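You operate a simulated robot arm through the tools that you are given. There is no shell and no other tool. Be economical: measure what you need, move in short steps, check, and stop when the job is done.

The job below is to be done with a simulated two-armed robot. You get a single attempt, and the scene is never put back.

Task
Load the lot on the blue ticket: its bundle and the ticket go on its rack. Send it ahead.
Fine: bundle on the lower shelf, ticket clipped in the pocket, then one place ahead.

It is judged by the outcome, as a careful person would: the job done as asked, and still so three seconds after it is handed in. It fails if anything else is knocked over, pushed out of place, dropped, spilled or broken.

Robot
Two 7-joint arms with two-finger parallel grippers on one trunk, on a base that drives. Base frame: it is fixed to the floor where the robot stands at the start and does not move with it; the origin is under the middle of the robot, x ahead of it, y to its left, z up. Lengths are in cm, angles in rad, forces in N, time in s.
The left shoulder is at the start at [6, 18.9, 115.3], the right one opposite. With the tool pointing down near the work surface each hand reaches from about 10 to 64 cm from the robot's upright axis, wherever it stands, measured 20 degrees to its own side. Places, roughly: circle rack [60, -190, 100]; conveyor start key [40, -140, 100]; lower shelf of the circle rack [50, -190, 80]; rack conveyor [60, -310, 70]; square rack [60, -230, 100]; ticket clip of the circle rack [50, -180, 110]; ticket clip of the diamond rack [50, -300, 110]; ticket clip of the square rack [50, -220, 110]; ticket clip of the triangle rack [50, -260, 110]; ticket pocket of the circle rack [50, -180, 110]; triangle rack [60, -270, 100]. Payload 3.43 kg a hand.
The tool frame of a hand sits at the grasp point between the pads (the TCP): z along the fingers, y along the line on which they close. The tips reach 3 cm beyond it. The gripper opens to 9.4 cm. The fingers are 2.8 cm wide and 1 cm thick; the gripper's body (5 by 9.6 cm) begins 5.5 cm behind the TCP.
Orientation is told as [roll, pitch, yaw] about the base's x, y, z axes, in that order, counted from this pose: with the fingers straight down and closing along the base's y, the tool's x points along the base's -x, its y along +y and its z along -z.

Tools
- The arms move only by the tool arm_command. It takes "left_targets", "right_targets" or both (then of equal length, played together; a hand with none holds still); each is a list of rows, each an object of numbers (a shift or turn left out is 0, a gripper value left out holds the last): "dx", "dy", "dz": the shift along the base's x, y, z in cm; "wx", "wy", "wz": the turn, a rotation vector about the base's x, y, z in rad; "grip": the gripper command, from -1 (fully open) to 1 (shut), values between in proportion. In form: [{"dx": .., "dy": .., "dz": .., "wx": .., "wy": .., "wz": .., "grip": ..}, ...]. A call has 1 to 12 rows; each row shifts and turns the commanded pose from where the row before left it. Each row takes 0.2 s and may step no farther than 5 cm and 0.15 rad from the row before; otherwise, or with a gripper value out of range, the whole call is refused. Where a pose cannot be reached the arm comes as near as it can. A force on the tool above 90 N (or 10 N above the force at the start of the call, whichever is more), or a blocked arm, ends the call early, and 0.2 s more pass. The fingers move at their own pace (about 15.3 cm/s each) and stop on an object; they squeeze with about 35 N. The grip force told is the motor's: it shows also when the fingers shut on nothing. Time passes only in rows, and 0.2 s behind the last, so rows that do not move let the fingers close. The reply holds the time, the measured pose of the TCP, the force on the tool along the base axes, the opening and the grip force, in the units named above and with some noise, with the torque about the TCP (base axes, N m) and any sound that the robot's microphone picked up.
- Cameras (640 x 400 px; columns grow to the right, rows downward): "scene" is now at [0.69, -3.11, 170.61]; the picture's right is [-0.45, -0.89, 0.00], its down [-0.73, 0.37, -0.57] and it looks along [0.51, -0.26, -0.82] (base axes); focal length 249 px, centre (320, 200). "left" rides on the left gripper at [7.6, -1.4, -10.2] in its tool frame; the picture's right is [0.18, 0.98, 0.00], its down [-0.75, 0.14, -0.64] and it looks along [-0.63, 0.12, 0.77] (tool axes); focal length 243 px, centre (320, 200). "right" rides on the right gripper at [7.6, 1.4, -10.3] in its tool frame; the picture's right is [-0.18, 0.98, 0.00], its down [-0.75, -0.14, -0.64] and it looks along [-0.63, -0.12, 0.77] (tool axes); focal length 243 px, centre (320, 200). There is no depth. A picture from a camera that has moved, and an enlarged one, comes with that camera's place and axes in the base frame and with its lens. The place of the scene camera against the robot may be out by one fixed shift of up to 1.2 cm in any direction.
- capture(camera): a new picture of that camera. No time passes.
- move_column(by): slides the trunk up (or, below 0, down) by that many cm; the arms and the scene camera ride with it, the base frame stays. It gives what a move gives, with no picture.
- base_move(legs): drives the robot by 1 to 6 legs, each [ahead, left, turn to the left] in cm, cm and rad, along the robot's own axes; the way and the turn of a leg run together, so that a leg with both is an arc; at most 150 cm and 3.142 rad a leg. The arms and the cameras ride along, it lands a little off, and it stops where it bumps. It gives what a move gives.
- turn_head(pan, tilt): turns the head with the scene camera to pan (to the left, within 1.501 rad either way) and tilt (down, from -0.506 to 1.204), counted from straight ahead of the robot. It gives what a move gives.
- zoom(camera, box): a new picture of the part [left, top, right, bottom] of that camera's present view, enlarged. No time passes.
- hand_in(): hands the job in; it is judged then, once.

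Work in short steps. Places have to be worked out from the pictures, the camera data and where the tool is seen: move nearer, look again, correct. Check each grasp and each placing, and mend what went wrong. You have 120 turns and 108 pictures in all, those below and enlarged ones among them. Open the grippers and draw the arms clear of the work before you hand the job in, unless the task says otherwise; then end with one line.

The tools are called after "Call:" as name(argument=value, ...) on one line, values as JSON. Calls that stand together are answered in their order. arm_command: Moves the arms, as the interface text tells. Its arguments: {"type":"object","properties":{"left_targets":{"type":"array","items":{"type":"object","properties":{"dx":{"type":"number"},"dy":{"type":"number"},"dz":{"type":"number"},"wx":{"type":"number"},"wy":{"type":"number"},"wz":{"type":"number"},"grip":{"type":"number"}}}},"right_targets":{"type":"array","items":{"type":"object","properties":{"dx":{"type":"number"},"dy":{"type":"number"},"dz":{"type":"number"},"wx":{"type":"number"},"wy":{"type":"number"},"wz":{"type":"number"},"grip":{"type":"number"}}}}},"required":[]} The other tools are called the same way: move_column (by) slides the trunk up or down; base_move (legs) drives the base; turn_head (pan, tilt) turns the head that bears the scene camera; capture (camera) takes a picture; zoom (camera, box) takes an enlarged picture of a part of a camera's view; hand_in () hands the job in.

At the start:

```text
clock: 0.0
left_tool_pos: [41.25, -1.42, 111.26]
left_ee_rot: [0.0, -0.001, -0.001]
left_ft_force: [1.1, 0.0, 0.2]
left_wrist_torque: [-0.01, 0.02, 0.01]
left_finger_gap: 9.37
left_grasp_force: 0.1
right_tool_pos: [27.95, -30.51, 110.55]
right_ee_rot: [0.001, 0.0, 0.0]
right_ft_force: [0.4, -0.2, 0.6]
right_wrist_torque: [-0.03, 0.03, 0.02]
right_finger_gap: 9.39
right_grasp_force: 0.0
trunk travel left (down, up): [-82.5, 16.5]
robot x, y, heading: [-0.36, 0.27, 0.001]
head pan, tilt: [-0.471, 0.965]
```

scene: 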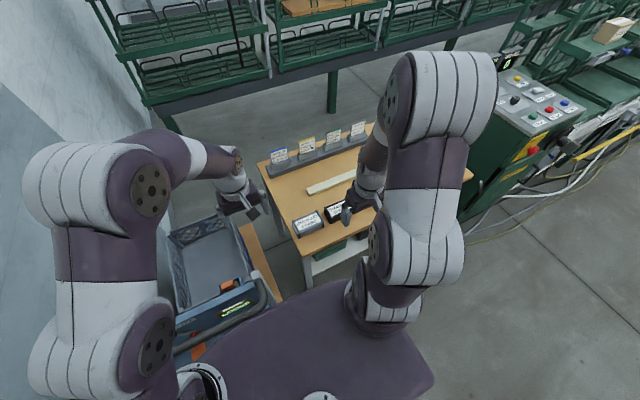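
right: 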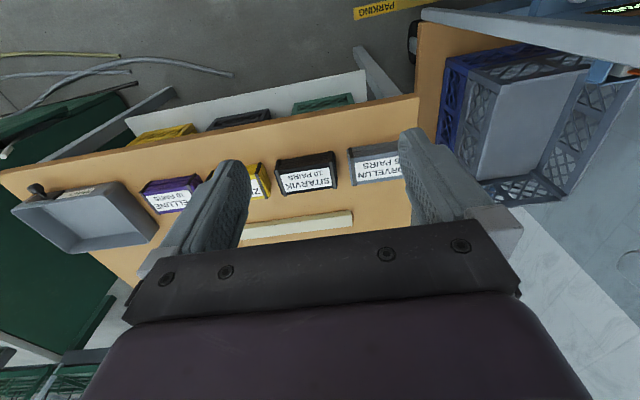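
left: 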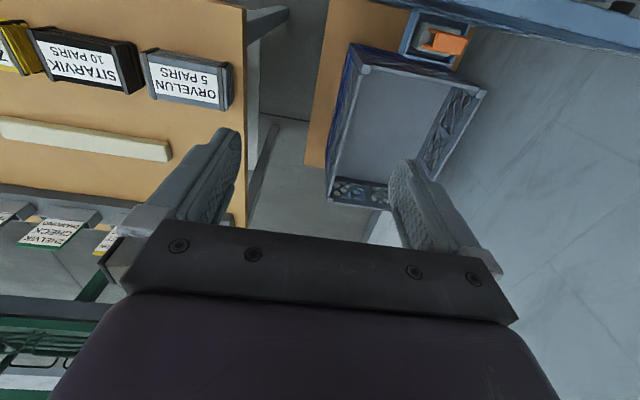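

The scene shows a table with four standing tickets and a row of bundles; I zoom on the tickets to find the blue one.

Call:
zoom(camera="scene", box=[240, 110, 400, 210])

Call:
zoom(camera="scene", box=[440, 20, 640, 145])

Call:
turn_head(pan=-0.7, tilt=0.5)

```text
4.00 times, centred on (320, 160) of scene
camera zoom: at [0.69, -3.11, 170.61], right [-0.45, -0.89, 0.0], down [-0.73, 0.37, -0.57], along [0.51, -0.26, -0.82], focal length 997 px, centre (320, 360)
```

zoom: 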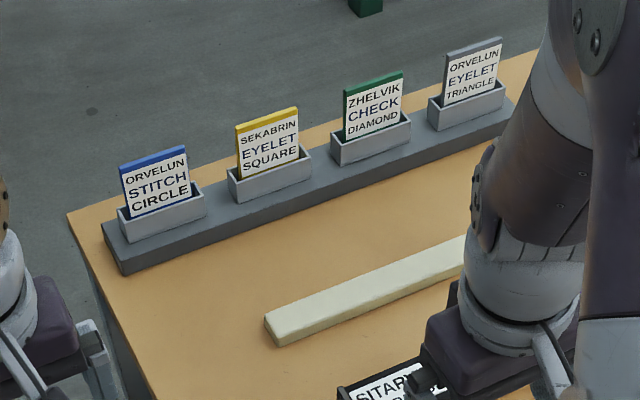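

```text
3.20 times, centred on (540, 82) of scene
camera zoom: at [0.69, -3.11, 170.61], right [-0.45, -0.89, 0.0], down [-0.73, 0.37, -0.57], along [0.51, -0.26, -0.82], focal length 798 px, centre (-384, 576)
```

zoom: 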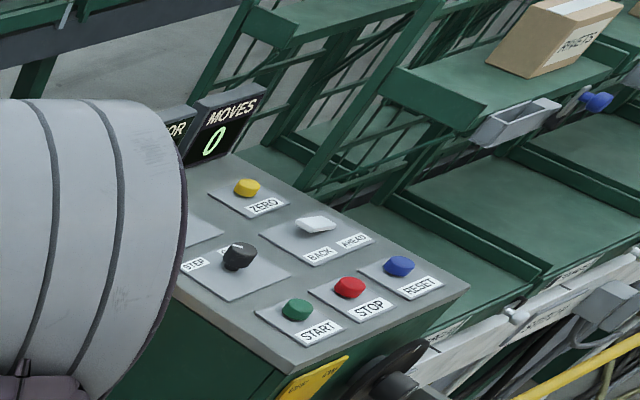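

```text
clock: 0.9
left_tool_pos: [41.18, -1.54, 111.2]
left_ee_rot: [0.002, 0.0, 0.0]
left_ft_force: [-0.4, 0.3, 0.3]
left_wrist_torque: [-0.01, -0.01, 0.0]
left_finger_gap: 9.4
left_grasp_force: 0.1
right_tool_pos: [27.95, -30.33, 110.58]
right_ee_rot: [0.0, 0.0, 0.0]
right_ft_force: [-0.7, -0.2, 0.0]
right_wrist_torque: [-0.02, 0.01, 0.01]
right_finger_gap: 9.4
right_grasp_force: 0.0
trunk travel left (down, up): [-82.5, 16.5]
robot x, y, heading: [-0.27, -0.31, 0.003]
head pan, tilt: [-0.7, 0.499]
```

The blue ticket reads ORVELUN / STITCH / CIRCLE. I look at the conveyor and panel.

Call:
capture(camera="scene")

Call:
capture(camera="right")

Call:
zoom(camera="left", box=[0, 0, 240, 150])

Call:
zoom(camera="right", box=[120, 80, 440, 280])

```text
102 pictures are left
camera scene: at [1.26, -5.71, 174.47], right [-0.64, -0.77, 0.0], down [-0.37, 0.31, -0.88], along [0.67, -0.56, -0.48], focal length 249 px, centre (320, 200)
```

scene: 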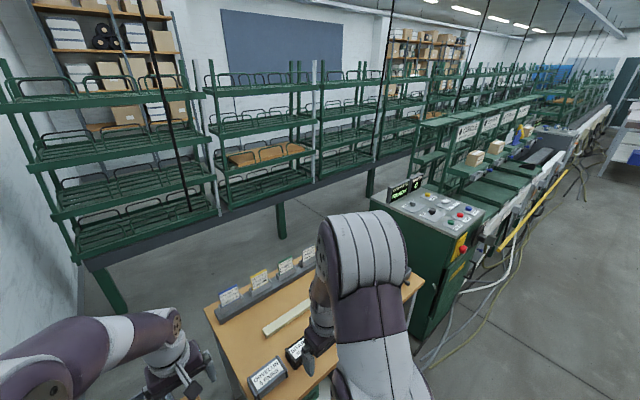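

```text
101 pictures are left
camera right: at [20.34, -29.11, 120.91], right [0.18, 0.98, 0.0], down [0.75, -0.14, 0.64], along [0.63, -0.12, -0.77], focal length 243 px, centre (320, 200)
```

right: 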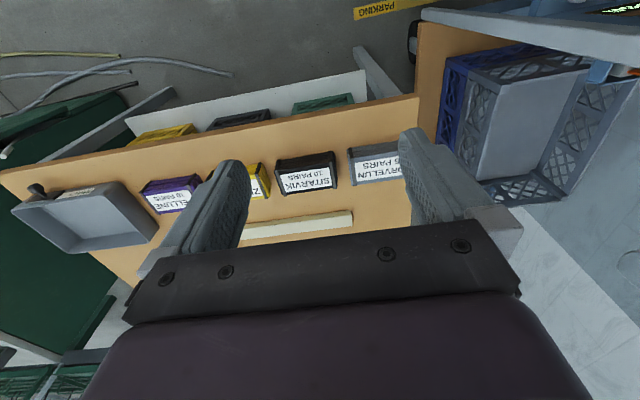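

```text
2.67 times, centred on (120, 75) of left
camera zoom: at [33.67, -2.95, 121.51], right [-0.18, 0.98, 0.0], down [0.75, 0.14, 0.64], along [0.63, 0.12, -0.77], focal length 647 px, centre (853, 533)
```

zoom: 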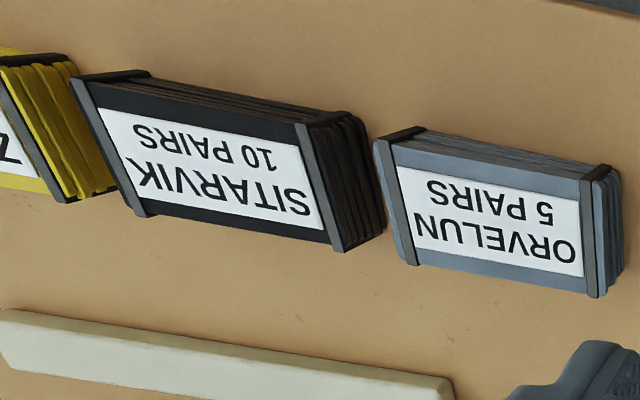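

```text
2.00 times, centred on (280, 180) of right
camera zoom: at [20.34, -29.11, 120.91], right [0.18, 0.98, 0.0], down [0.75, -0.14, 0.64], along [0.63, -0.12, -0.77], focal length 485 px, centre (400, 240)
```

zoom: 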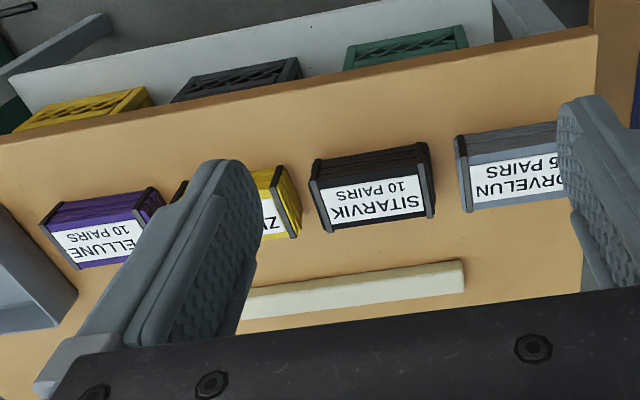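

The bundle ORVELUN lies at about (48, -22, 78). I look straight down near the robot base to see how close I can drive to the table.

Call:
turn_head(pan=-0.3, tilt=1.2)

Call:
capture(camera="scene")

```text
clock: 2.0
left_tool_pos: [41.28, -1.49, 111.28]
left_ee_rot: [-0.001, 0.002, 0.001]
left_ft_force: [-0.3, 0.3, 0.5]
left_wrist_torque: [-0.04, 0.02, 0.0]
left_finger_gap: 9.4
left_grasp_force: 0.1
right_tool_pos: [27.93, -30.37, 110.58]
right_ee_rot: [0.001, -0.002, 0.0]
right_ft_force: [0.2, -0.3, -0.4]
right_wrist_torque: [0.0, 0.01, -0.01]
right_finger_gap: 9.41
right_grasp_force: 0.1
trunk travel left (down, up): [-82.5, 16.5]
robot x, y, heading: [-0.41, -0.3, -0.003]
head pan, tilt: [-0.3, 1.201]
```

```text
98 pictures are left
camera scene: at [-0.36, -1.52, 169.11], right [-0.3, -0.96, 0.0], down [-0.89, 0.28, -0.36], along [0.35, -0.11, -0.93], focal length 249 px, centre (320, 200)
```

scene: 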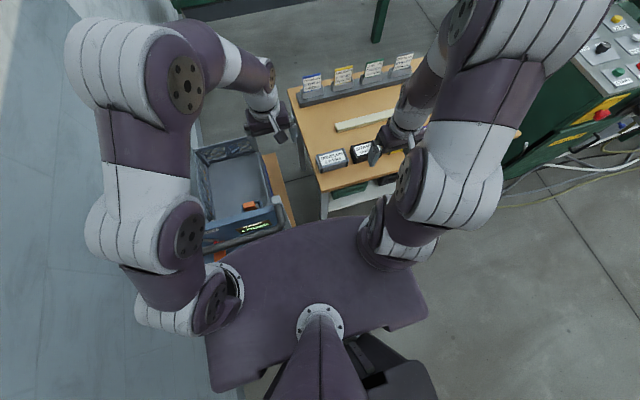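

Bundle and ticket places agree (ticket about x 85, y -24). I move the right hand above the bundle for a close look, and shift the left away.

Call:
arm_command(right_targets=[{"dx": 4.5, "dy": 1.5, "dz": -1}, {"dx": 4.5, "dy": 1.5, "dz": -1}, {"dx": 4, "dy": 1.5, "dz": -2}, {"dx": 4, "dy": 1.5, "dz": -2}, {"dx": 3, "dy": 1.5, "dz": -2}, {"dx": 0, "dy": 0.5, "dz": -2}], left_targets=[{"dy": 2.5, "dz": 1}, {"dy": 2.5, "dz": 1}, {"dy": 2.5, "dz": 1}, {"dy": 2.5, "dz": 1}, {"dy": 2, "dz": 0}, {"dy": 0}])

Call:
capture(camera="right")

Call:
capture(camera="left")

```text
clock: 3.4
left_tool_pos: [41.46, 10.26, 115.53]
left_ee_rot: [-0.001, 0.0, 0.001]
left_ft_force: [-0.6, 0.6, -0.6]
left_wrist_torque: [-0.05, -0.01, -0.01]
left_finger_gap: 9.39
left_grasp_force: 0.1
right_tool_pos: [48.07, -22.32, 100.43]
right_ee_rot: [0.0, 0.0, 0.0]
right_ft_force: [-1.0, -0.7, 0.4]
right_wrist_torque: [-0.01, -0.04, 0.01]
right_finger_gap: 9.42
right_grasp_force: 0.1
trunk travel left (down, up): [-82.5, 16.5]
robot x, y, heading: [-0.15, -0.1, 0.0]
head pan, tilt: [-0.3, 1.201]
```

```text
97 pictures are left
camera right: at [40.43, -21.08, 110.82], right [0.18, 0.98, 0.0], down [0.75, -0.14, 0.64], along [0.63, -0.12, -0.77], focal length 243 px, centre (320, 200)
```

right: 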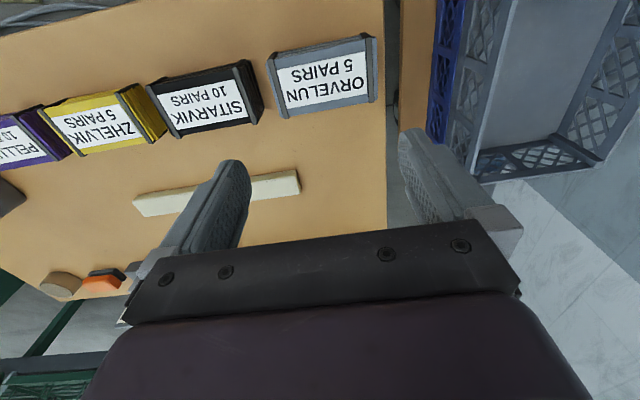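

```text
96 pictures are left
camera left: at [33.91, 8.84, 125.73], right [-0.18, 0.98, 0.0], down [0.75, 0.14, 0.64], along [0.63, 0.12, -0.77], focal length 243 px, centre (320, 200)
```

left: 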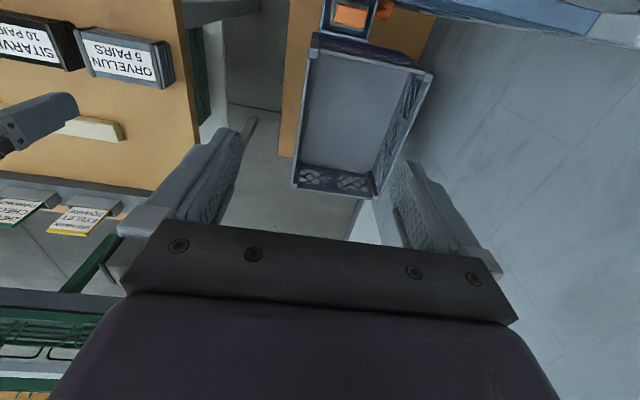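

The bundle is about 12 cm (y) by 7.3 cm (x), centred near (48.5,-22.3). Before choosing a grasp I look at the circle rack's shelf clearance.

Call:
turn_head(pan=-1.2, tilt=0.4)

Call:
zoom(camera="scene", box=[160, 80, 480, 280])

```text
clock: 4.6
left_tool_pos: [41.53, 10.25, 115.48]
left_ee_rot: [0.0, -0.001, 0.002]
left_ft_force: [-0.4, 0.3, -0.6]
left_wrist_torque: [0.0, 0.01, 0.02]
left_finger_gap: 9.41
left_grasp_force: 0.0
right_tool_pos: [48.01, -22.38, 100.57]
right_ee_rot: [0.0, 0.0, 0.001]
right_ft_force: [0.2, 0.5, 0.4]
right_wrist_torque: [-0.01, 0.01, -0.02]
right_finger_gap: 9.38
right_grasp_force: 0.0
trunk travel left (down, up): [-82.5, 16.5]
robot x, y, heading: [0.12, -0.04, -0.001]
head pan, tilt: [-1.201, 0.4]
```

```text
2.00 times, centred on (320, 180) of scene
camera zoom: at [-2.35, -8.5, 175.38], right [-0.93, -0.36, 0.0], down [-0.14, 0.36, -0.92], along [0.33, -0.86, -0.39], focal length 499 px, centre (320, 240)
```

zoom: 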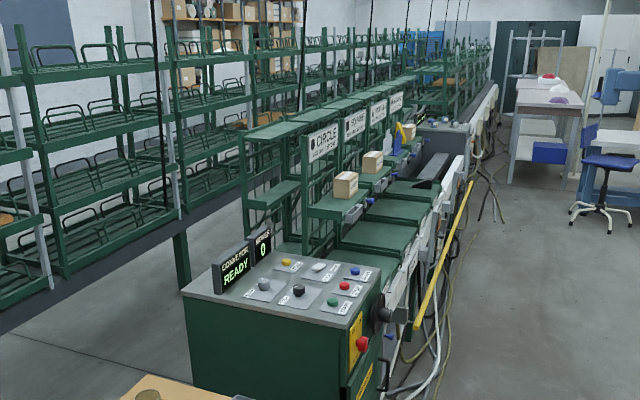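

The lower shelf is open in front from above, so a top-down grasp closing along x will do. I turn the right hand 90 degrees above the bundle.

Call:
arm_command(right_targets=[{"wz": 0.143}, {"wz": 0.143}, {"wz": 0.143}, {"wz": 0.143}, {"wz": 0.143}, {"wz": 0.143}, {"wz": 0.143}, {"wz": 0.143}, {"wz": 0.143}, {"wz": 0.143}, {"wz": 0.141}])

Call:
capture(camera="right")

```text
clock: 7.0
left_tool_pos: [41.61, 10.22, 115.38]
left_ee_rot: [-0.001, 0.0, 0.0]
left_ft_force: [0.3, 0.2, -0.6]
left_wrist_torque: [0.01, 0.02, 0.0]
left_finger_gap: 9.39
left_grasp_force: 0.0
right_tool_pos: [47.88, -22.36, 100.52]
right_ee_rot: [-0.001, -0.002, 1.574]
right_ft_force: [0.0, 0.4, -0.1]
right_wrist_torque: [0.0, 0.0, -0.01]
right_finger_gap: 9.4
right_grasp_force: 0.1
trunk travel left (down, up): [-82.5, 16.5]
robot x, y, heading: [-0.19, -0.1, -0.002]
head pan, tilt: [-1.201, 0.4]
```

```text
94 pictures are left
camera right: at [46.54, -30.15, 110.94], right [-0.98, 0.18, 0.0], down [0.14, 0.75, 0.64], along [0.12, 0.63, -0.77], focal length 243 px, centre (320, 200)
```

right: 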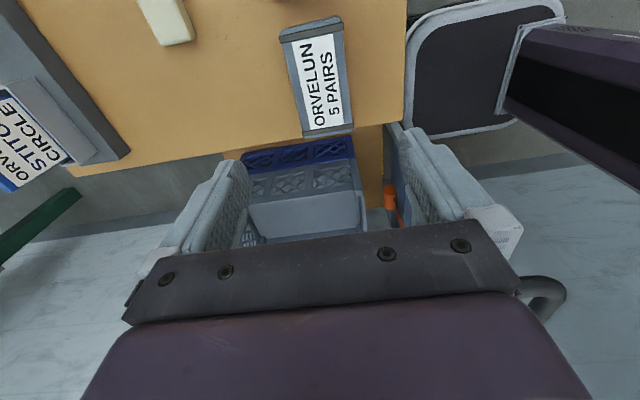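

Bundle centre refined to (48.1,-21.5), 6.8 cm wide along x. I descend to just above it.

Call:
arm_command(right_targets=[{"dz": -4, "dx": 0.2, "dy": 0.4}, {"dz": -4, "dy": 0.4}, {"dz": -4}, {"dz": -3}, {"dz": -2}])

Call:
capture(camera="right")

Call:
capture(camera="left")

```text
clock: 8.2
left_tool_pos: [41.59, 10.31, 115.34]
left_ee_rot: [-0.001, 0.001, -0.002]
left_ft_force: [0.0, -0.4, -0.3]
left_wrist_torque: [0.02, 0.02, -0.01]
left_finger_gap: 9.45
left_grasp_force: 0.0
right_tool_pos: [48.07, -21.3, 83.64]
right_ee_rot: [-0.001, 0.001, 1.57]
right_ft_force: [-0.3, 0.1, 0.4]
right_wrist_torque: [-0.01, -0.02, 0.02]
right_finger_gap: 9.4
right_grasp_force: 0.1
trunk travel left (down, up): [-82.5, 16.5]
robot x, y, heading: [0.07, -0.15, -0.002]
head pan, tilt: [-1.201, 0.4]
```

```text
93 pictures are left
camera right: at [46.71, -29.15, 93.98], right [-0.98, 0.18, 0.0], down [0.14, 0.75, 0.64], along [0.12, 0.63, -0.77], focal length 243 px, centre (320, 200)
```

right: 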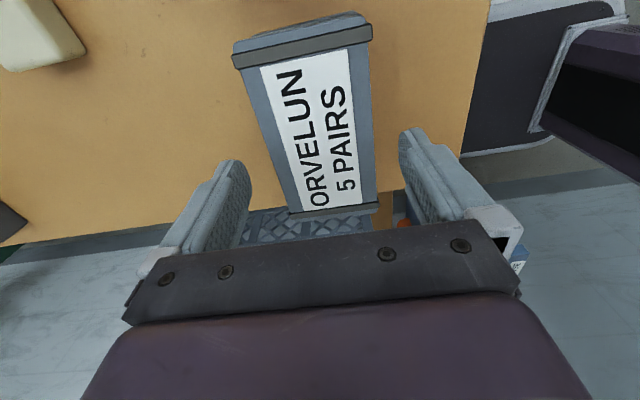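

```text
92 pictures are left
camera left: at [33.96, 8.86, 125.71], right [-0.18, 0.98, 0.0], down [0.75, 0.14, 0.64], along [0.63, 0.12, -0.77], focal length 243 px, centre (320, 200)
```

left: 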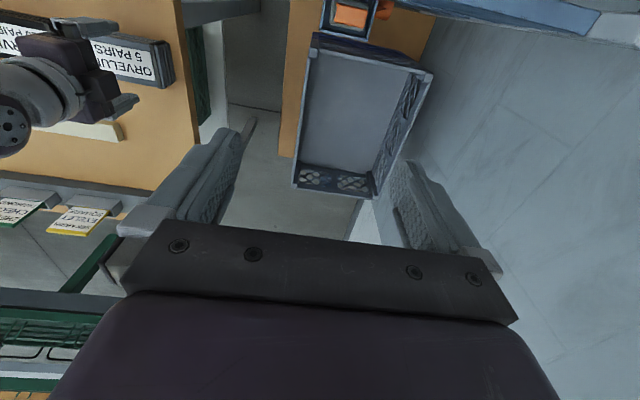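

The bundle top is nearer 80.5, with fingers either side. I descend 4 cm with the force guard.

Call:
arm_command(right_targets=[{"dz": -1, "dy": -0.4}, {"dz": -1, "dy": -0.3}, {"dz": -1}, {"dz": -1}])

Call:
capture(camera="right")

```text
clock: 9.2
left_tool_pos: [41.52, 10.23, 115.4]
left_ee_rot: [0.0, 0.0, 0.0]
left_ft_force: [0.1, -0.1, 0.3]
left_wrist_torque: [0.01, 0.01, -0.01]
left_finger_gap: 9.39
left_grasp_force: 0.0
right_tool_pos: [48.19, -22.41, 79.58]
right_ee_rot: [0.0, 0.0, 1.571]
right_ft_force: [-0.9, 0.5, -0.2]
right_wrist_torque: [0.03, -0.01, 0.0]
right_finger_gap: 9.42
right_grasp_force: 0.1
trunk travel left (down, up): [-82.5, 16.5]
robot x, y, heading: [-0.03, -0.06, -0.003]
head pan, tilt: [-1.201, 0.4]
```

```text
91 pictures are left
camera right: at [46.72, -30.19, 89.98], right [-0.98, 0.18, 0.0], down [0.14, 0.75, 0.64], along [0.12, 0.63, -0.77], focal length 243 px, centre (320, 200)
```

right: 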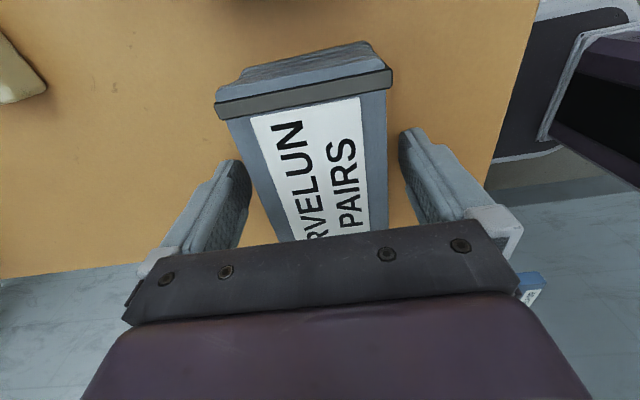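

The bundle stands centred between the fingers with tips well below its top; I close the gripper.

Call:
arm_command(right_targets=[{"grip": 0}, {"grip": 0.5}, {"grip": 1}, {"grip": 1}, {"grip": 1}])

Call:
capture(camera="right")

```text
clock: 10.4
left_tool_pos: [41.66, 10.31, 115.5]
left_ee_rot: [0.001, -0.001, 0.001]
left_ft_force: [0.7, -0.5, 0.3]
left_wrist_torque: [-0.01, -0.02, -0.02]
left_finger_gap: 9.41
left_grasp_force: 0.1
right_tool_pos: [48.15, -22.39, 79.65]
right_ee_rot: [-0.001, 0.0, 1.571]
right_ft_force: [-0.7, -0.1, 0.2]
right_wrist_torque: [0.05, 0.07, 0.03]
right_finger_gap: 7.34
right_grasp_force: 34.9
trunk travel left (down, up): [-82.5, 16.5]
robot x, y, heading: [0.17, 0.02, -0.001]
head pan, tilt: [-1.201, 0.4]
```

```text
90 pictures are left
camera right: at [46.68, -30.18, 89.98], right [-0.98, 0.18, 0.0], down [0.14, 0.75, 0.64], along [0.12, 0.63, -0.77], focal length 243 px, centre (320, 200)
```

right: 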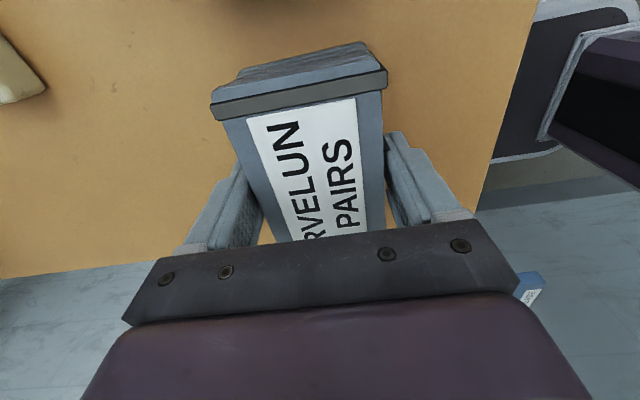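

It holds at a 7.3 cm gap. I lift it straight up.

Call:
arm_command(right_targets=[{"dz": 1}, {"dz": 2}, {"dz": 4}, {"dz": 4}, {"dz": 4}, {"dz": 4}, {"dz": 3}])

Call:
capture(camera="right")

Call:
capture(camera="left")

```text
clock: 12.0
left_tool_pos: [41.43, 10.25, 115.52]
left_ee_rot: [-0.001, 0.001, -0.002]
left_ft_force: [-0.2, 1.1, -0.7]
left_wrist_torque: [-0.03, 0.02, -0.01]
left_finger_gap: 9.39
left_grasp_force: 0.1
right_tool_pos: [48.03, -22.07, 101.55]
right_ee_rot: [0.0, 0.001, 1.571]
right_ft_force: [0.3, 0.1, -2.8]
right_wrist_torque: [0.0, -0.01, 0.02]
right_finger_gap: 7.31
right_grasp_force: 35.8
trunk travel left (down, up): [-82.5, 16.5]
robot x, y, heading: [0.22, -0.01, 0.002]
head pan, tilt: [-1.201, 0.4]
```

```text
89 pictures are left
camera right: at [46.65, -29.85, 111.94], right [-0.98, 0.18, 0.0], down [0.14, 0.75, 0.64], along [0.12, 0.63, -0.77], focal length 243 px, centre (320, 200)
```

right: 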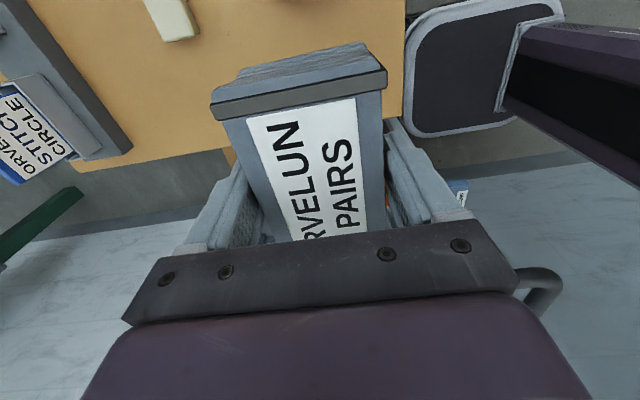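

```text
88 pictures are left
camera left: at [33.91, 8.87, 125.72], right [-0.18, 0.98, 0.0], down [0.75, 0.14, 0.64], along [0.63, 0.12, -0.77], focal length 243 px, centre (320, 200)
```

left: 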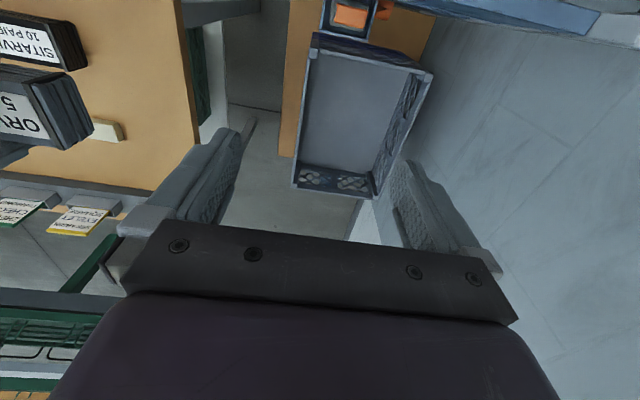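

The bundle is secure. Before driving nearer to the ticket, I tip the left hand camera backward to see the gap between the base and the table.

Call:
arm_command(left_targets=[{"wy": 0.14}, {"wy": 0.14}, {"wy": 0.14}, {"wy": 0.14}, {"wy": 0.14}, {"wy": 0.14}, {"wy": 0.14}])

Call:
capture(camera="left")

```text
clock: 13.6
left_tool_pos: [21.42, 13.46, 98.61]
left_ee_rot: [-0.002, 0.982, 0.0]
left_ft_force: [-0.5, 0.0, 0.1]
left_wrist_torque: [0.0, 0.0, -0.02]
left_finger_gap: 9.38
left_grasp_force: 0.1
left hand out of reach, approached as far as the arm can: row 2, 3, 4, 5, 6, 7
right_tool_pos: [48.16, -22.1, 101.48]
right_ee_rot: [0.0, -0.001, 1.571]
right_ft_force: [0.8, -0.1, -3.4]
right_wrist_torque: [0.01, 0.01, -0.02]
right_finger_gap: 7.32
right_grasp_force: 35.3
trunk travel left (down, up): [-82.5, 16.5]
robot x, y, heading: [0.01, -0.25, 0.003]
head pan, tilt: [-1.201, 0.4]
```

```text
87 pictures are left
camera left: at [25.64, 12.01, 110.66], right [-0.1, 0.98, 0.15], down [0.95, 0.14, -0.27], along [-0.29, 0.12, -0.95], focal length 243 px, centre (320, 200)
```

left: 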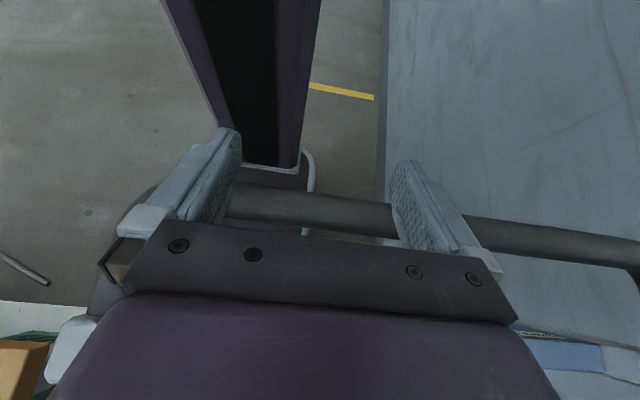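

The view is muddled by a cart's handle on the left; the cart lies left-ahead of the base, so I should shift right before going ahead. First I restore the left hand.

Call:
arm_command(left_targets=[{"wy": -0.14}, {"wy": -0.14}, {"wy": -0.14}, {"wy": -0.14}, {"wy": -0.14}, {"wy": -0.14}, {"wy": -0.14}])

Call:
base_move(legs=[[0, -20, 0], [0, -21, 0]])

Call:
turn_head(pan=0.2, tilt=1.1)

Call:
capture(camera="scene")

Call:
capture(camera="left")

```text
clock: 14.8
left_tool_pos: [22.7, 12.96, 98.79]
left_ee_rot: [-0.013, 0.264, -0.007]
left_ft_force: [0.9, -1.2, 1.3]
left_wrist_torque: [-0.01, 0.28, 0.03]
left_finger_gap: 9.37
left_grasp_force: 0.1
right_tool_pos: [48.14, -22.09, 101.46]
right_ee_rot: [0.0, 0.0, 1.57]
right_ft_force: [-0.8, 0.1, -2.7]
right_wrist_torque: [-0.01, 0.01, 0.0]
right_finger_gap: 7.32
right_grasp_force: 35.4
trunk travel left (down, up): [-82.5, 16.5]
robot x, y, heading: [-0.12, -0.19, -0.005]
head pan, tilt: [-1.201, 0.4]
stopped in row 6 (left hand): the force on the tool passed its limit at 142 N (the readings are from after the stop); the commanded pose is now the measured one
```

```text
clock: 17.6
left_tool_pos: [22.94, -27.62, 98.7]
left_ee_rot: [-0.014, 0.263, -0.005]
left_ft_force: [6.7, 0.7, -0.7]
left_wrist_torque: [0.08, 0.91, 0.08]
left_finger_gap: 9.42
left_grasp_force: 0.0
right_tool_pos: [48.22, -62.57, 101.54]
right_ee_rot: [-0.002, 0.0, 1.569]
right_ft_force: [0.1, -0.6, -3.0]
right_wrist_torque: [-0.01, 0.03, 0.0]
right_finger_gap: 7.32
right_grasp_force: 35.6
trunk travel left (down, up): [-82.5, 16.5]
robot x, y, heading: [0.02, -40.79, 0.0]
head pan, tilt: [-1.201, 0.4]
```

```text
clock: 19.1
left_tool_pos: [22.89, -27.53, 98.69]
left_ee_rot: [-0.014, 0.263, -0.004]
left_ft_force: [1.9, 0.6, 0.5]
left_wrist_torque: [-0.05, 0.29, -0.04]
left_finger_gap: 9.4
left_grasp_force: 0.1
right_tool_pos: [48.16, -62.74, 101.53]
right_ee_rot: [0.001, -0.001, 1.57]
right_ft_force: [0.1, 0.6, -3.7]
right_wrist_torque: [-0.04, -0.01, -0.01]
right_finger_gap: 7.32
right_grasp_force: 35.3
trunk travel left (down, up): [-82.5, 16.5]
robot x, y, heading: [0.05, -40.57, -0.003]
head pan, tilt: [0.201, 1.1]
```

```text
86 pictures are left
camera scene: at [0.67, -39.17, 169.71], right [0.2, -0.98, 0.0], down [-0.87, -0.18, -0.45], along [0.45, 0.09, -0.89], focal length 249 px, centre (320, 200)
```

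scene: 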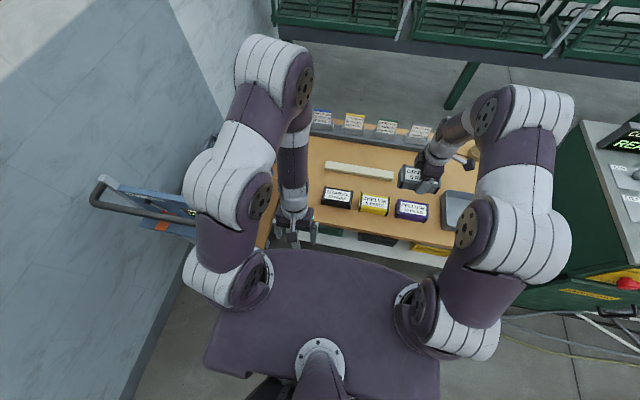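

```text
85 pictures are left
camera left: at [18.31, -28.82, 110.66], right [-0.18, 0.98, 0.03], down [0.9, 0.14, 0.42], along [0.41, 0.11, -0.91], focal length 243 px, centre (320, 200)
```

left: 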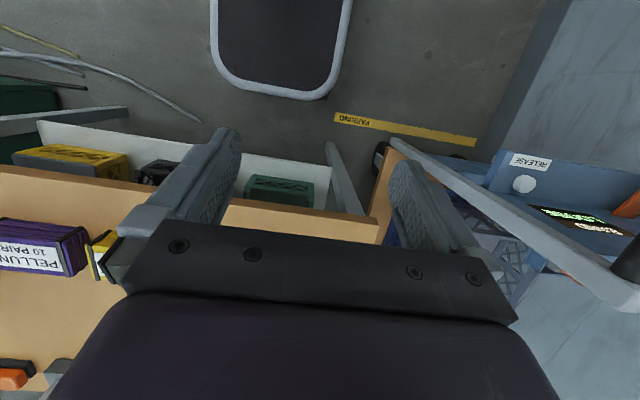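

The base front edge is at about x 23, the table edge near 38, so about 11 cm ahead is safe. I bring the left hand up and level, then drive 10 cm ahead.

Call:
arm_command(left_targets=[{"dx": 2, "dz": 3}, {"dx": 4, "dz": 3, "wy": -0.13}, {"dx": 4, "dz": 3, "wy": -0.133}, {"dx": 4, "dz": 2}, {"dx": 4, "dz": 1}])

Call:
base_move(legs=[[10, 0, 0]])

Call:
capture(camera="left")

```text
clock: 20.4
left_tool_pos: [41.17, -27.51, 111.02]
left_ee_rot: [-0.01, 0.001, -0.005]
left_ft_force: [0.4, 0.2, 0.3]
left_wrist_torque: [0.0, -0.01, -0.01]
left_finger_gap: 9.36
left_grasp_force: 0.0
right_tool_pos: [48.37, -62.83, 101.41]
right_ee_rot: [0.003, -0.001, 1.57]
right_ft_force: [0.7, 0.4, -4.4]
right_wrist_torque: [-0.03, 0.0, 0.0]
right_finger_gap: 7.3
right_grasp_force: 34.9
trunk travel left (down, up): [-82.5, 16.5]
robot x, y, heading: [-0.02, -40.58, -0.004]
head pan, tilt: [0.201, 1.1]
```

```text
clock: 21.5
left_tool_pos: [51.12, -27.54, 111.02]
left_ee_rot: [-0.012, 0.002, -0.004]
left_ft_force: [0.2, 0.3, 0.5]
left_wrist_torque: [-0.01, 0.03, -0.01]
left_finger_gap: 9.4
left_grasp_force: 0.0
right_tool_pos: [58.48, -62.62, 101.55]
right_ee_rot: [0.0, 0.0, 1.571]
right_ft_force: [0.2, -0.1, -3.3]
right_wrist_torque: [-0.03, -0.01, 0.01]
right_finger_gap: 7.31
right_grasp_force: 35.2
trunk travel left (down, up): [-82.5, 16.5]
robot x, y, heading: [10.01, -40.43, 0.004]
head pan, tilt: [0.201, 1.1]
```

```text
84 pictures are left
camera left: at [43.53, -28.84, 121.36], right [-0.18, 0.98, -0.01], down [0.75, 0.15, 0.64], along [0.63, 0.11, -0.77], focal length 243 px, centre (320, 200)
```

left: 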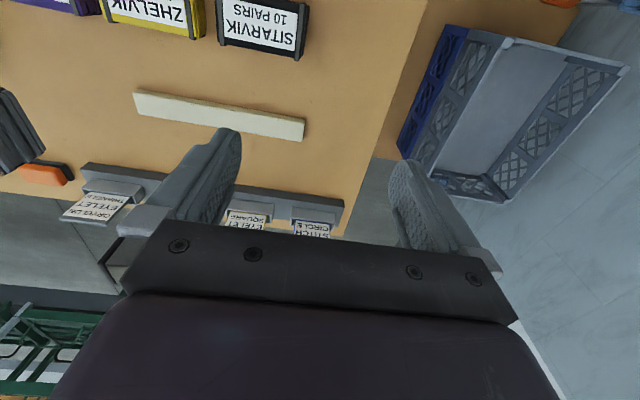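

The ticket holder is at about (82-85,-24). I test how far the left hand reaches pointing down, at a safe height.

Call:
arm_command(left_targets=[{"dx": 4.5, "dy": 0.7}, {"dx": 4.5, "dy": 0.7}, {"dx": 4.5, "dy": 0.7}, {"dx": 4.5, "dy": 0.7}, {"dx": 4.5, "dy": 0.7}])

Call:
capture(camera="left")

```text
clock: 22.7
left_tool_pos: [67.98, -24.23, 108.76]
left_ee_rot: [-0.011, 0.0, -0.005]
left_ft_force: [-0.2, 0.4, 0.8]
left_wrist_torque: [0.01, 0.01, 0.0]
left_finger_gap: 9.43
left_grasp_force: 0.1
left hand out of reach, approached as far as the arm can: row 4, 5
right_tool_pos: [58.47, -62.63, 101.6]
right_ee_rot: [0.002, 0.0, 1.573]
right_ft_force: [0.1, -0.2, -2.7]
right_wrist_torque: [-0.02, -0.03, 0.02]
right_finger_gap: 7.34
right_grasp_force: 34.8
trunk travel left (down, up): [-82.5, 16.5]
robot x, y, heading: [10.86, -40.38, -0.007]
head pan, tilt: [0.201, 1.1]
```

```text
83 pictures are left
camera left: at [60.31, -25.49, 119.14], right [-0.18, 0.98, -0.01], down [0.75, 0.15, 0.64], along [0.63, 0.11, -0.77], focal length 243 px, centre (320, 200)
```

left: 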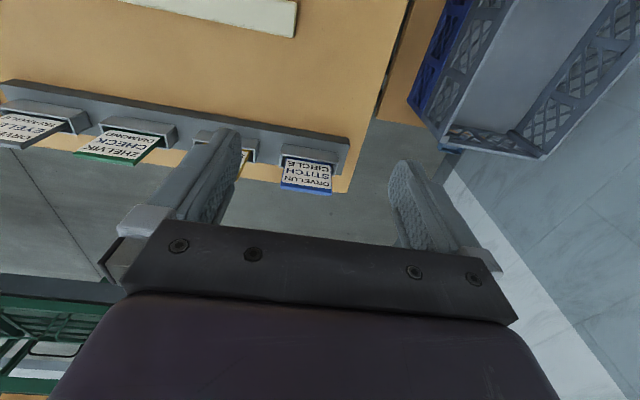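

Pointing down the hand only reaches x≈68; the card leans back with its top edge near (82.5,-24,90). I'll grip it by its side edges with the hand pitched about 60° forward; I pitch it now.

Call:
arm_command(left_targets=[{"dx": -3, "wy": -0.15}, {"dx": -3, "wy": -0.15}, {"wy": -0.15}, {"wy": -0.15}, {"wy": -0.15}, {"wy": -0.15}, {"wy": -0.15}])

Call:
capture(camera="left")

```text
clock: 24.3
left_tool_pos: [61.46, -25.86, 108.14]
left_ee_rot: [-0.081, -0.748, -0.005]
left_ft_force: [0.8, -0.7, 0.2]
left_wrist_torque: [0.01, -0.02, 0.03]
left_finger_gap: 9.43
left_grasp_force: 0.1
left hand out of reach, approached as far as the arm can: row 5, 6, 7
right_tool_pos: [58.26, -62.82, 101.6]
right_ee_rot: [0.0, -0.001, 1.572]
right_ft_force: [0.2, 0.0, -2.8]
right_wrist_torque: [-0.02, -0.01, 0.01]
right_finger_gap: 7.32
right_grasp_force: 35.1
trunk travel left (down, up): [-82.5, 16.5]
robot x, y, heading: [10.35, -40.92, 0.001]
head pan, tilt: [0.201, 1.1]
```

```text
82 pictures are left
camera left: at [48.91, -26.34, 110.6], right [-0.08, 0.98, -0.18], down [0.13, 0.19, 0.97], along [0.99, 0.05, -0.14], focal length 243 px, centre (320, 200)
```

left: 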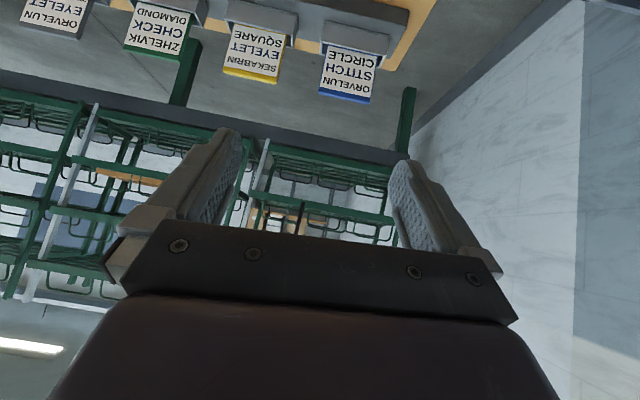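

Pitch reached 43° at this height; the card's top edge is at about (82.3,-23.5,90), ~7.7 wide. I lower and advance toward a standoff, continuing the pitch.

Call:
arm_command(left_targets=[{"dz": -3, "dx": 1}, {"dz": -3, "dx": 1, "dy": 0.5}, {"dz": -3, "dx": 1, "dy": 0.5}, {"dz": -3, "dx": 1, "dy": 0.5}])

Call:
capture(camera="left")

```text
clock: 25.3
left_tool_pos: [66.15, -22.92, 96.31]
left_ee_rot: [-0.001, -0.865, -0.007]
left_ft_force: [-0.4, 0.6, -1.1]
left_wrist_torque: [0.0, -0.04, 0.0]
left_finger_gap: 9.42
left_grasp_force: 0.1
right_tool_pos: [58.61, -62.73, 101.41]
right_ee_rot: [0.002, 0.001, 1.57]
right_ft_force: [-0.3, 0.9, -2.5]
right_wrist_torque: [-0.02, 0.05, 0.02]
right_finger_gap: 7.31
right_grasp_force: 35.2
trunk travel left (down, up): [-82.5, 16.5]
robot x, y, heading: [10.19, -40.57, 0.004]
head pan, tilt: [0.201, 1.1]
```

```text
81 pictures are left
camera left: at [53.42, -24.14, 97.12], right [-0.11, 0.98, -0.14], down [0.0, 0.14, 0.99], along [0.99, 0.11, -0.02], focal length 243 px, centre (320, 200)
```

left: 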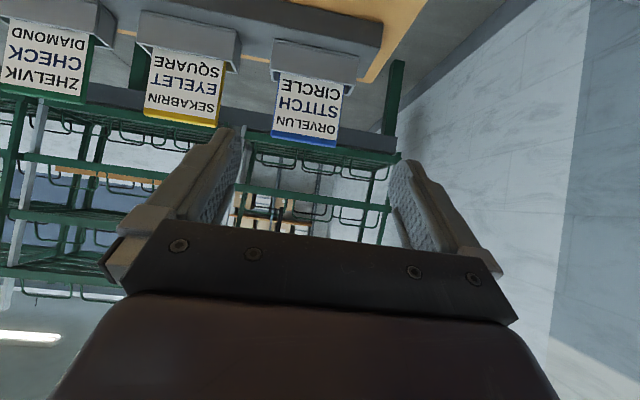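

Card top edge at (82.3,-23.9,89.7), holder top about 83.5. I advance to a standoff about 6 cm short, aligned.

Call:
arm_command(left_targets=[{"dx": 3.5, "dy": -0.5, "dz": -1.5}, {"dx": 3.5, "dy": -0.5, "dz": -1.5}, {"dx": 2.5, "dz": -1}])

Call:
capture(camera="left")

```text
clock: 26.1
left_tool_pos: [75.52, -23.93, 92.75]
left_ee_rot: [-0.003, -0.865, -0.006]
left_ft_force: [1.0, -0.1, 1.0]
left_wrist_torque: [0.0, 0.0, -0.02]
left_finger_gap: 9.38
left_grasp_force: 0.0
right_tool_pos: [58.49, -62.7, 101.57]
right_ee_rot: [0.0, -0.001, 1.57]
right_ft_force: [-0.5, 0.2, -2.2]
right_wrist_torque: [-0.02, 0.01, 0.0]
right_finger_gap: 7.33
right_grasp_force: 34.7
trunk travel left (down, up): [-82.5, 16.5]
robot x, y, heading: [10.57, -40.7, 0.001]
head pan, tilt: [0.201, 1.1]
```

```text
80 pictures are left
camera left: at [62.82, -25.2, 93.51], right [-0.11, 0.98, -0.14], down [0.0, 0.14, 0.99], along [0.99, 0.11, -0.02], focal length 243 px, centre (320, 200)
```

left: 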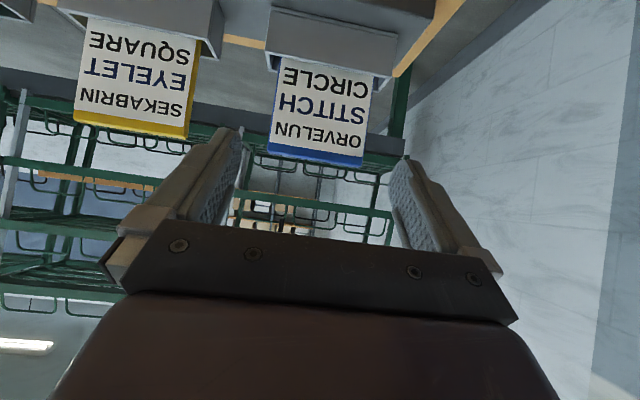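

Card centre is aligned at y -23.9, top edge (82.2, 89.9). I advance the last 5 cm along the finger direction.

Call:
arm_command(left_targets=[{"dx": 1.7, "dz": -1.35}, {"dx": 1.7, "dz": -1.35}, {"dx": 1.7, "dz": -1.35}])

Call:
capture(camera="left")

```text
clock: 26.9
left_tool_pos: [80.92, -23.88, 88.56]
left_ee_rot: [-0.002, -0.866, -0.007]
left_ft_force: [-0.2, 0.1, -0.6]
left_wrist_torque: [0.02, 0.02, 0.01]
left_finger_gap: 9.39
left_grasp_force: 0.0
right_tool_pos: [58.4, -62.75, 101.45]
right_ee_rot: [0.003, 0.0, 1.571]
right_ft_force: [0.6, -0.7, -4.1]
right_wrist_torque: [-0.02, -0.02, -0.03]
right_finger_gap: 7.35
right_grasp_force: 35.3
trunk travel left (down, up): [-82.5, 16.5]
robot x, y, heading: [10.49, -40.6, 0.0]
head pan, tilt: [0.201, 1.1]
```

```text
79 pictures are left
camera left: at [68.17, -25.16, 89.43], right [-0.11, 0.98, -0.14], down [0.0, 0.14, 0.99], along [0.99, 0.11, -0.02], focal length 243 px, centre (320, 200)
```

left: 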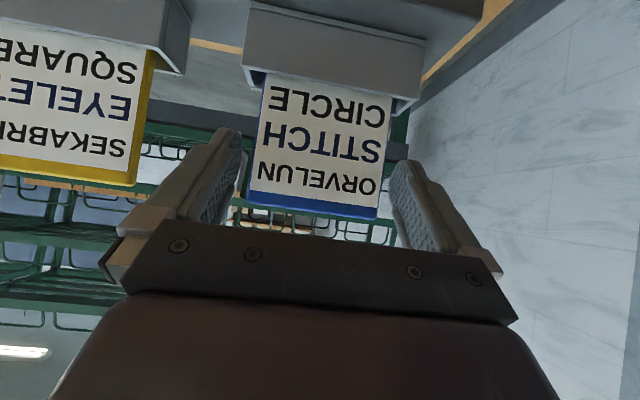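

The card lies centred between the fingers, which cover its upper part. I close gently in steps.

Call:
arm_command(left_targets=[{"grip": -0.8}, {"grip": -0.6}, {"grip": 0}, {"grip": 0.5}, {"grip": 1}, {"grip": 1}])

Call:
capture(camera="left")

```text
clock: 28.3
left_tool_pos: [80.86, -23.88, 88.66]
left_ee_rot: [-0.001, -0.867, -0.009]
left_ft_force: [0.2, 0.0, 0.6]
left_wrist_torque: [0.07, -0.02, 0.0]
left_finger_gap: 7.87
left_grasp_force: 35.2
right_tool_pos: [58.43, -62.77, 101.44]
right_ee_rot: [0.0, 0.0, 1.57]
right_ft_force: [-0.2, 0.7, -2.7]
right_wrist_torque: [-0.02, -0.01, 0.01]
right_finger_gap: 7.31
right_grasp_force: 34.8
trunk travel left (down, up): [-82.5, 16.5]
robot x, y, heading: [10.45, -40.28, 0.002]
head pan, tilt: [0.201, 1.1]
```

```text
78 pictures are left
camera left: at [68.11, -25.18, 89.46], right [-0.11, 0.98, -0.14], down [0.0, 0.14, 0.99], along [0.99, 0.11, -0.02], focal length 243 px, centre (320, 200)
```

left: 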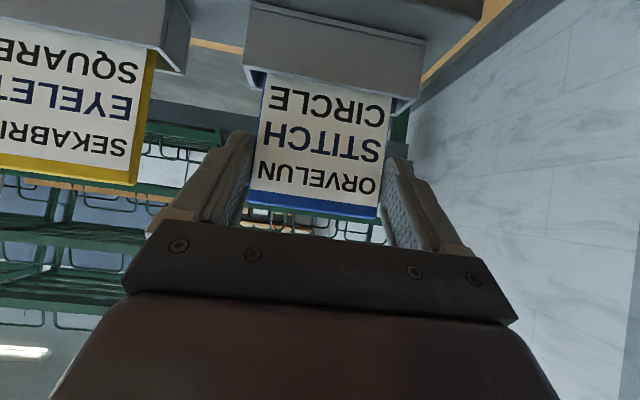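

Gripped at 7.9 cm. I lift along the card's lean, gently.

Call:
arm_command(left_targets=[{"dz": 1, "dx": 0.25}, {"dz": 1, "dx": 0.25}, {"dz": 1.5, "dx": 0.3}, {"dz": 2, "dx": 0.2}, {"dz": 2}, {"dz": 2}])

Call:
capture(camera="left")

```text
clock: 29.7
left_tool_pos: [81.71, -23.91, 98.19]
left_ee_rot: [-0.001, -0.864, -0.008]
left_ft_force: [-0.8, 0.1, -0.7]
left_wrist_torque: [0.01, 0.03, 0.0]
left_finger_gap: 7.85
left_grasp_force: 35.3
right_tool_pos: [58.46, -62.84, 101.57]
right_ee_rot: [0.001, 0.0, 1.569]
right_ft_force: [0.6, -0.1, -2.1]
right_wrist_torque: [-0.01, -0.03, 0.03]
right_finger_gap: 7.31
right_grasp_force: 34.7
trunk travel left (down, up): [-82.5, 16.5]
robot x, y, heading: [10.44, -40.27, 0.002]
head pan, tilt: [0.201, 1.1]
```

```text
77 pictures are left
camera left: at [68.89, -25.19, 99.03], right [-0.11, 0.98, -0.14], down [0.0, 0.14, 0.99], along [0.99, 0.11, -0.02], focal length 243 px, centre (320, 200)
```

left: 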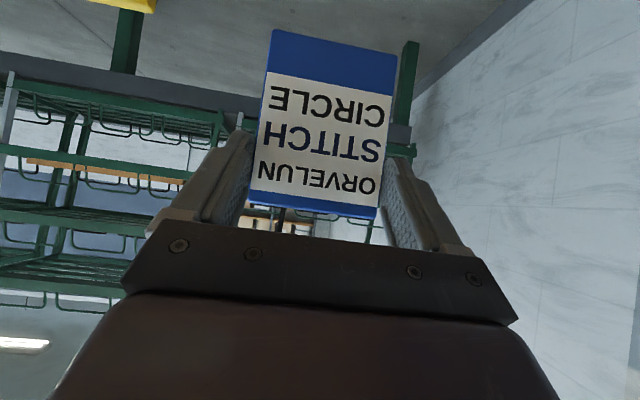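

The ticket is out and held upright. I retract the base slightly and look along the aisle to the right before driving.

Call:
base_move(legs=[[-12, 0, 0]])

Call:
turn_head(pan=-1.5, tilt=0.6)

Call:
capture(camera="scene")

```text
clock: 31.0
left_tool_pos: [69.44, -23.95, 98.07]
left_ee_rot: [-0.001, -0.864, -0.009]
left_ft_force: [0.4, 0.9, 0.1]
left_wrist_torque: [0.0, 0.0, -0.04]
left_finger_gap: 7.89
left_grasp_force: 35.3
right_tool_pos: [46.14, -62.74, 101.31]
right_ee_rot: [0.002, 0.0, 1.57]
right_ft_force: [-0.2, 0.6, -2.8]
right_wrist_torque: [-0.05, 0.02, 0.0]
right_finger_gap: 7.32
right_grasp_force: 34.7
trunk travel left (down, up): [-82.5, 16.5]
robot x, y, heading: [-1.99, -40.54, -0.004]
head pan, tilt: [0.201, 1.1]
```

```text
clock: 32.7
left_tool_pos: [69.28, -24.01, 98.14]
left_ee_rot: [-0.001, -0.867, -0.008]
left_ft_force: [0.3, 0.1, -0.5]
left_wrist_torque: [-0.01, -0.04, 0.02]
left_finger_gap: 7.88
left_grasp_force: 35.1
right_tool_pos: [46.06, -62.77, 101.44]
right_ee_rot: [-0.002, 0.0, 1.569]
right_ft_force: [0.2, 0.6, -2.9]
right_wrist_torque: [-0.05, -0.03, 0.01]
right_finger_gap: 7.29
right_grasp_force: 35.4
trunk travel left (down, up): [-82.5, 16.5]
robot x, y, heading: [-2.12, -40.42, -0.003]
head pan, tilt: [-1.499, 0.6]
```

```text
76 pictures are left
camera scene: at [-7.08, -49.26, 173.57], right [-1.0, -0.07, 0.0], down [-0.04, 0.56, -0.82], along [0.06, -0.82, -0.57], focal length 249 px, centre (320, 200)
```

scene: 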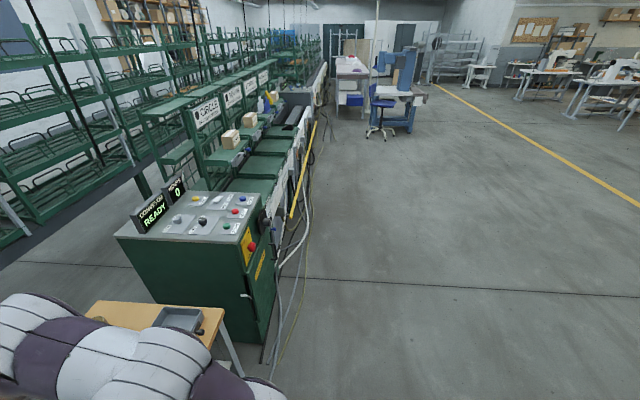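

The aisle is open. I back off diagonally so the arms clear the console, then drive right to stand before the circle rack.

Call:
base_move(legs=[[-42, -40, 0], [0, -105, 0]])

Call:
turn_head(pan=0.0, tilt=0.6)

Call:
capture(camera="scene")

Call:
capture(camera="left")

```text
clock: 41.1
left_tool_pos: [26.47, -171.7, 98.15]
left_ee_rot: [-0.003, -0.866, -0.03]
left_ft_force: [-0.3, 0.3, -1.1]
left_wrist_torque: [0.03, 0.02, 0.03]
left_finger_gap: 7.83
left_grasp_force: 35.1
right_tool_pos: [2.49, -209.91, 101.46]
right_ee_rot: [0.0, 0.001, 1.549]
right_ft_force: [-0.5, -0.2, -3.9]
right_wrist_torque: [-0.06, 0.01, -0.03]
right_finger_gap: 7.33
right_grasp_force: 34.5
trunk travel left (down, up): [-82.5, 16.5]
robot x, y, heading: [-45.38, -186.79, -0.023]
head pan, tilt: [-1.499, 0.6]
```

```text
clock: 42.7
left_tool_pos: [26.45, -171.72, 98.17]
left_ee_rot: [-0.002, -0.866, -0.03]
left_ft_force: [-0.4, 0.1, -0.2]
left_wrist_torque: [-0.01, 0.02, 0.03]
left_finger_gap: 7.88
left_grasp_force: 35.1
right_tool_pos: [2.36, -209.94, 101.43]
right_ee_rot: [-0.001, 0.001, 1.549]
right_ft_force: [-0.2, -0.6, -3.3]
right_wrist_torque: [-0.02, 0.01, 0.05]
right_finger_gap: 7.33
right_grasp_force: 35.1
trunk travel left (down, up): [-82.5, 16.5]
robot x, y, heading: [-45.28, -186.81, -0.026]
head pan, tilt: [0.0, 0.6]
```

```text
75 pictures are left
camera scene: at [-42.07, -186.7, 173.57], right [-0.02, -1.0, 0.0], down [-0.57, 0.01, -0.82], along [0.82, -0.02, -0.57], focal length 249 px, centre (320, 200)
```

scene: 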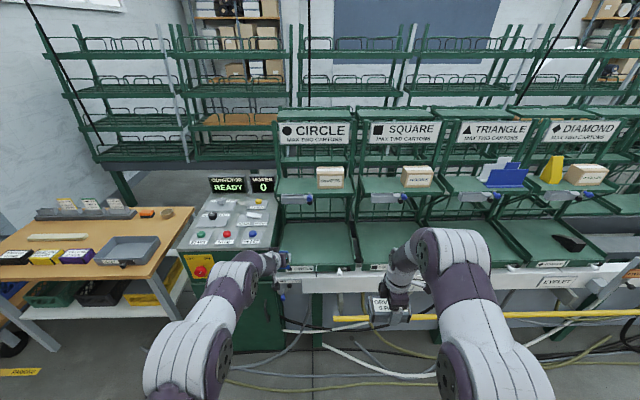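

```text
74 pictures are left
camera left: at [13.68, -172.66, 99.01], right [-0.09, 0.99, -0.14], down [0.0, 0.14, 0.99], along [1.0, 0.09, -0.02], focal length 243 px, centre (320, 200)
```

left: 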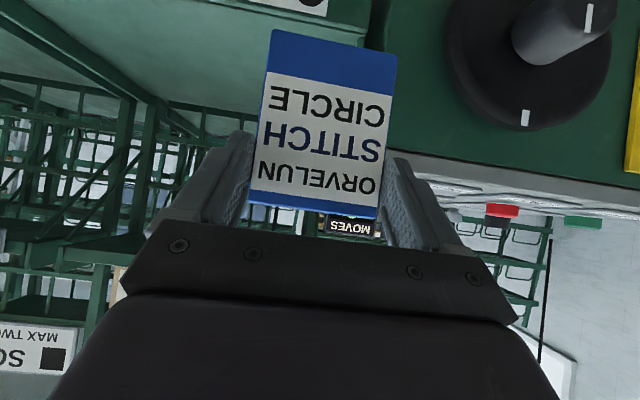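

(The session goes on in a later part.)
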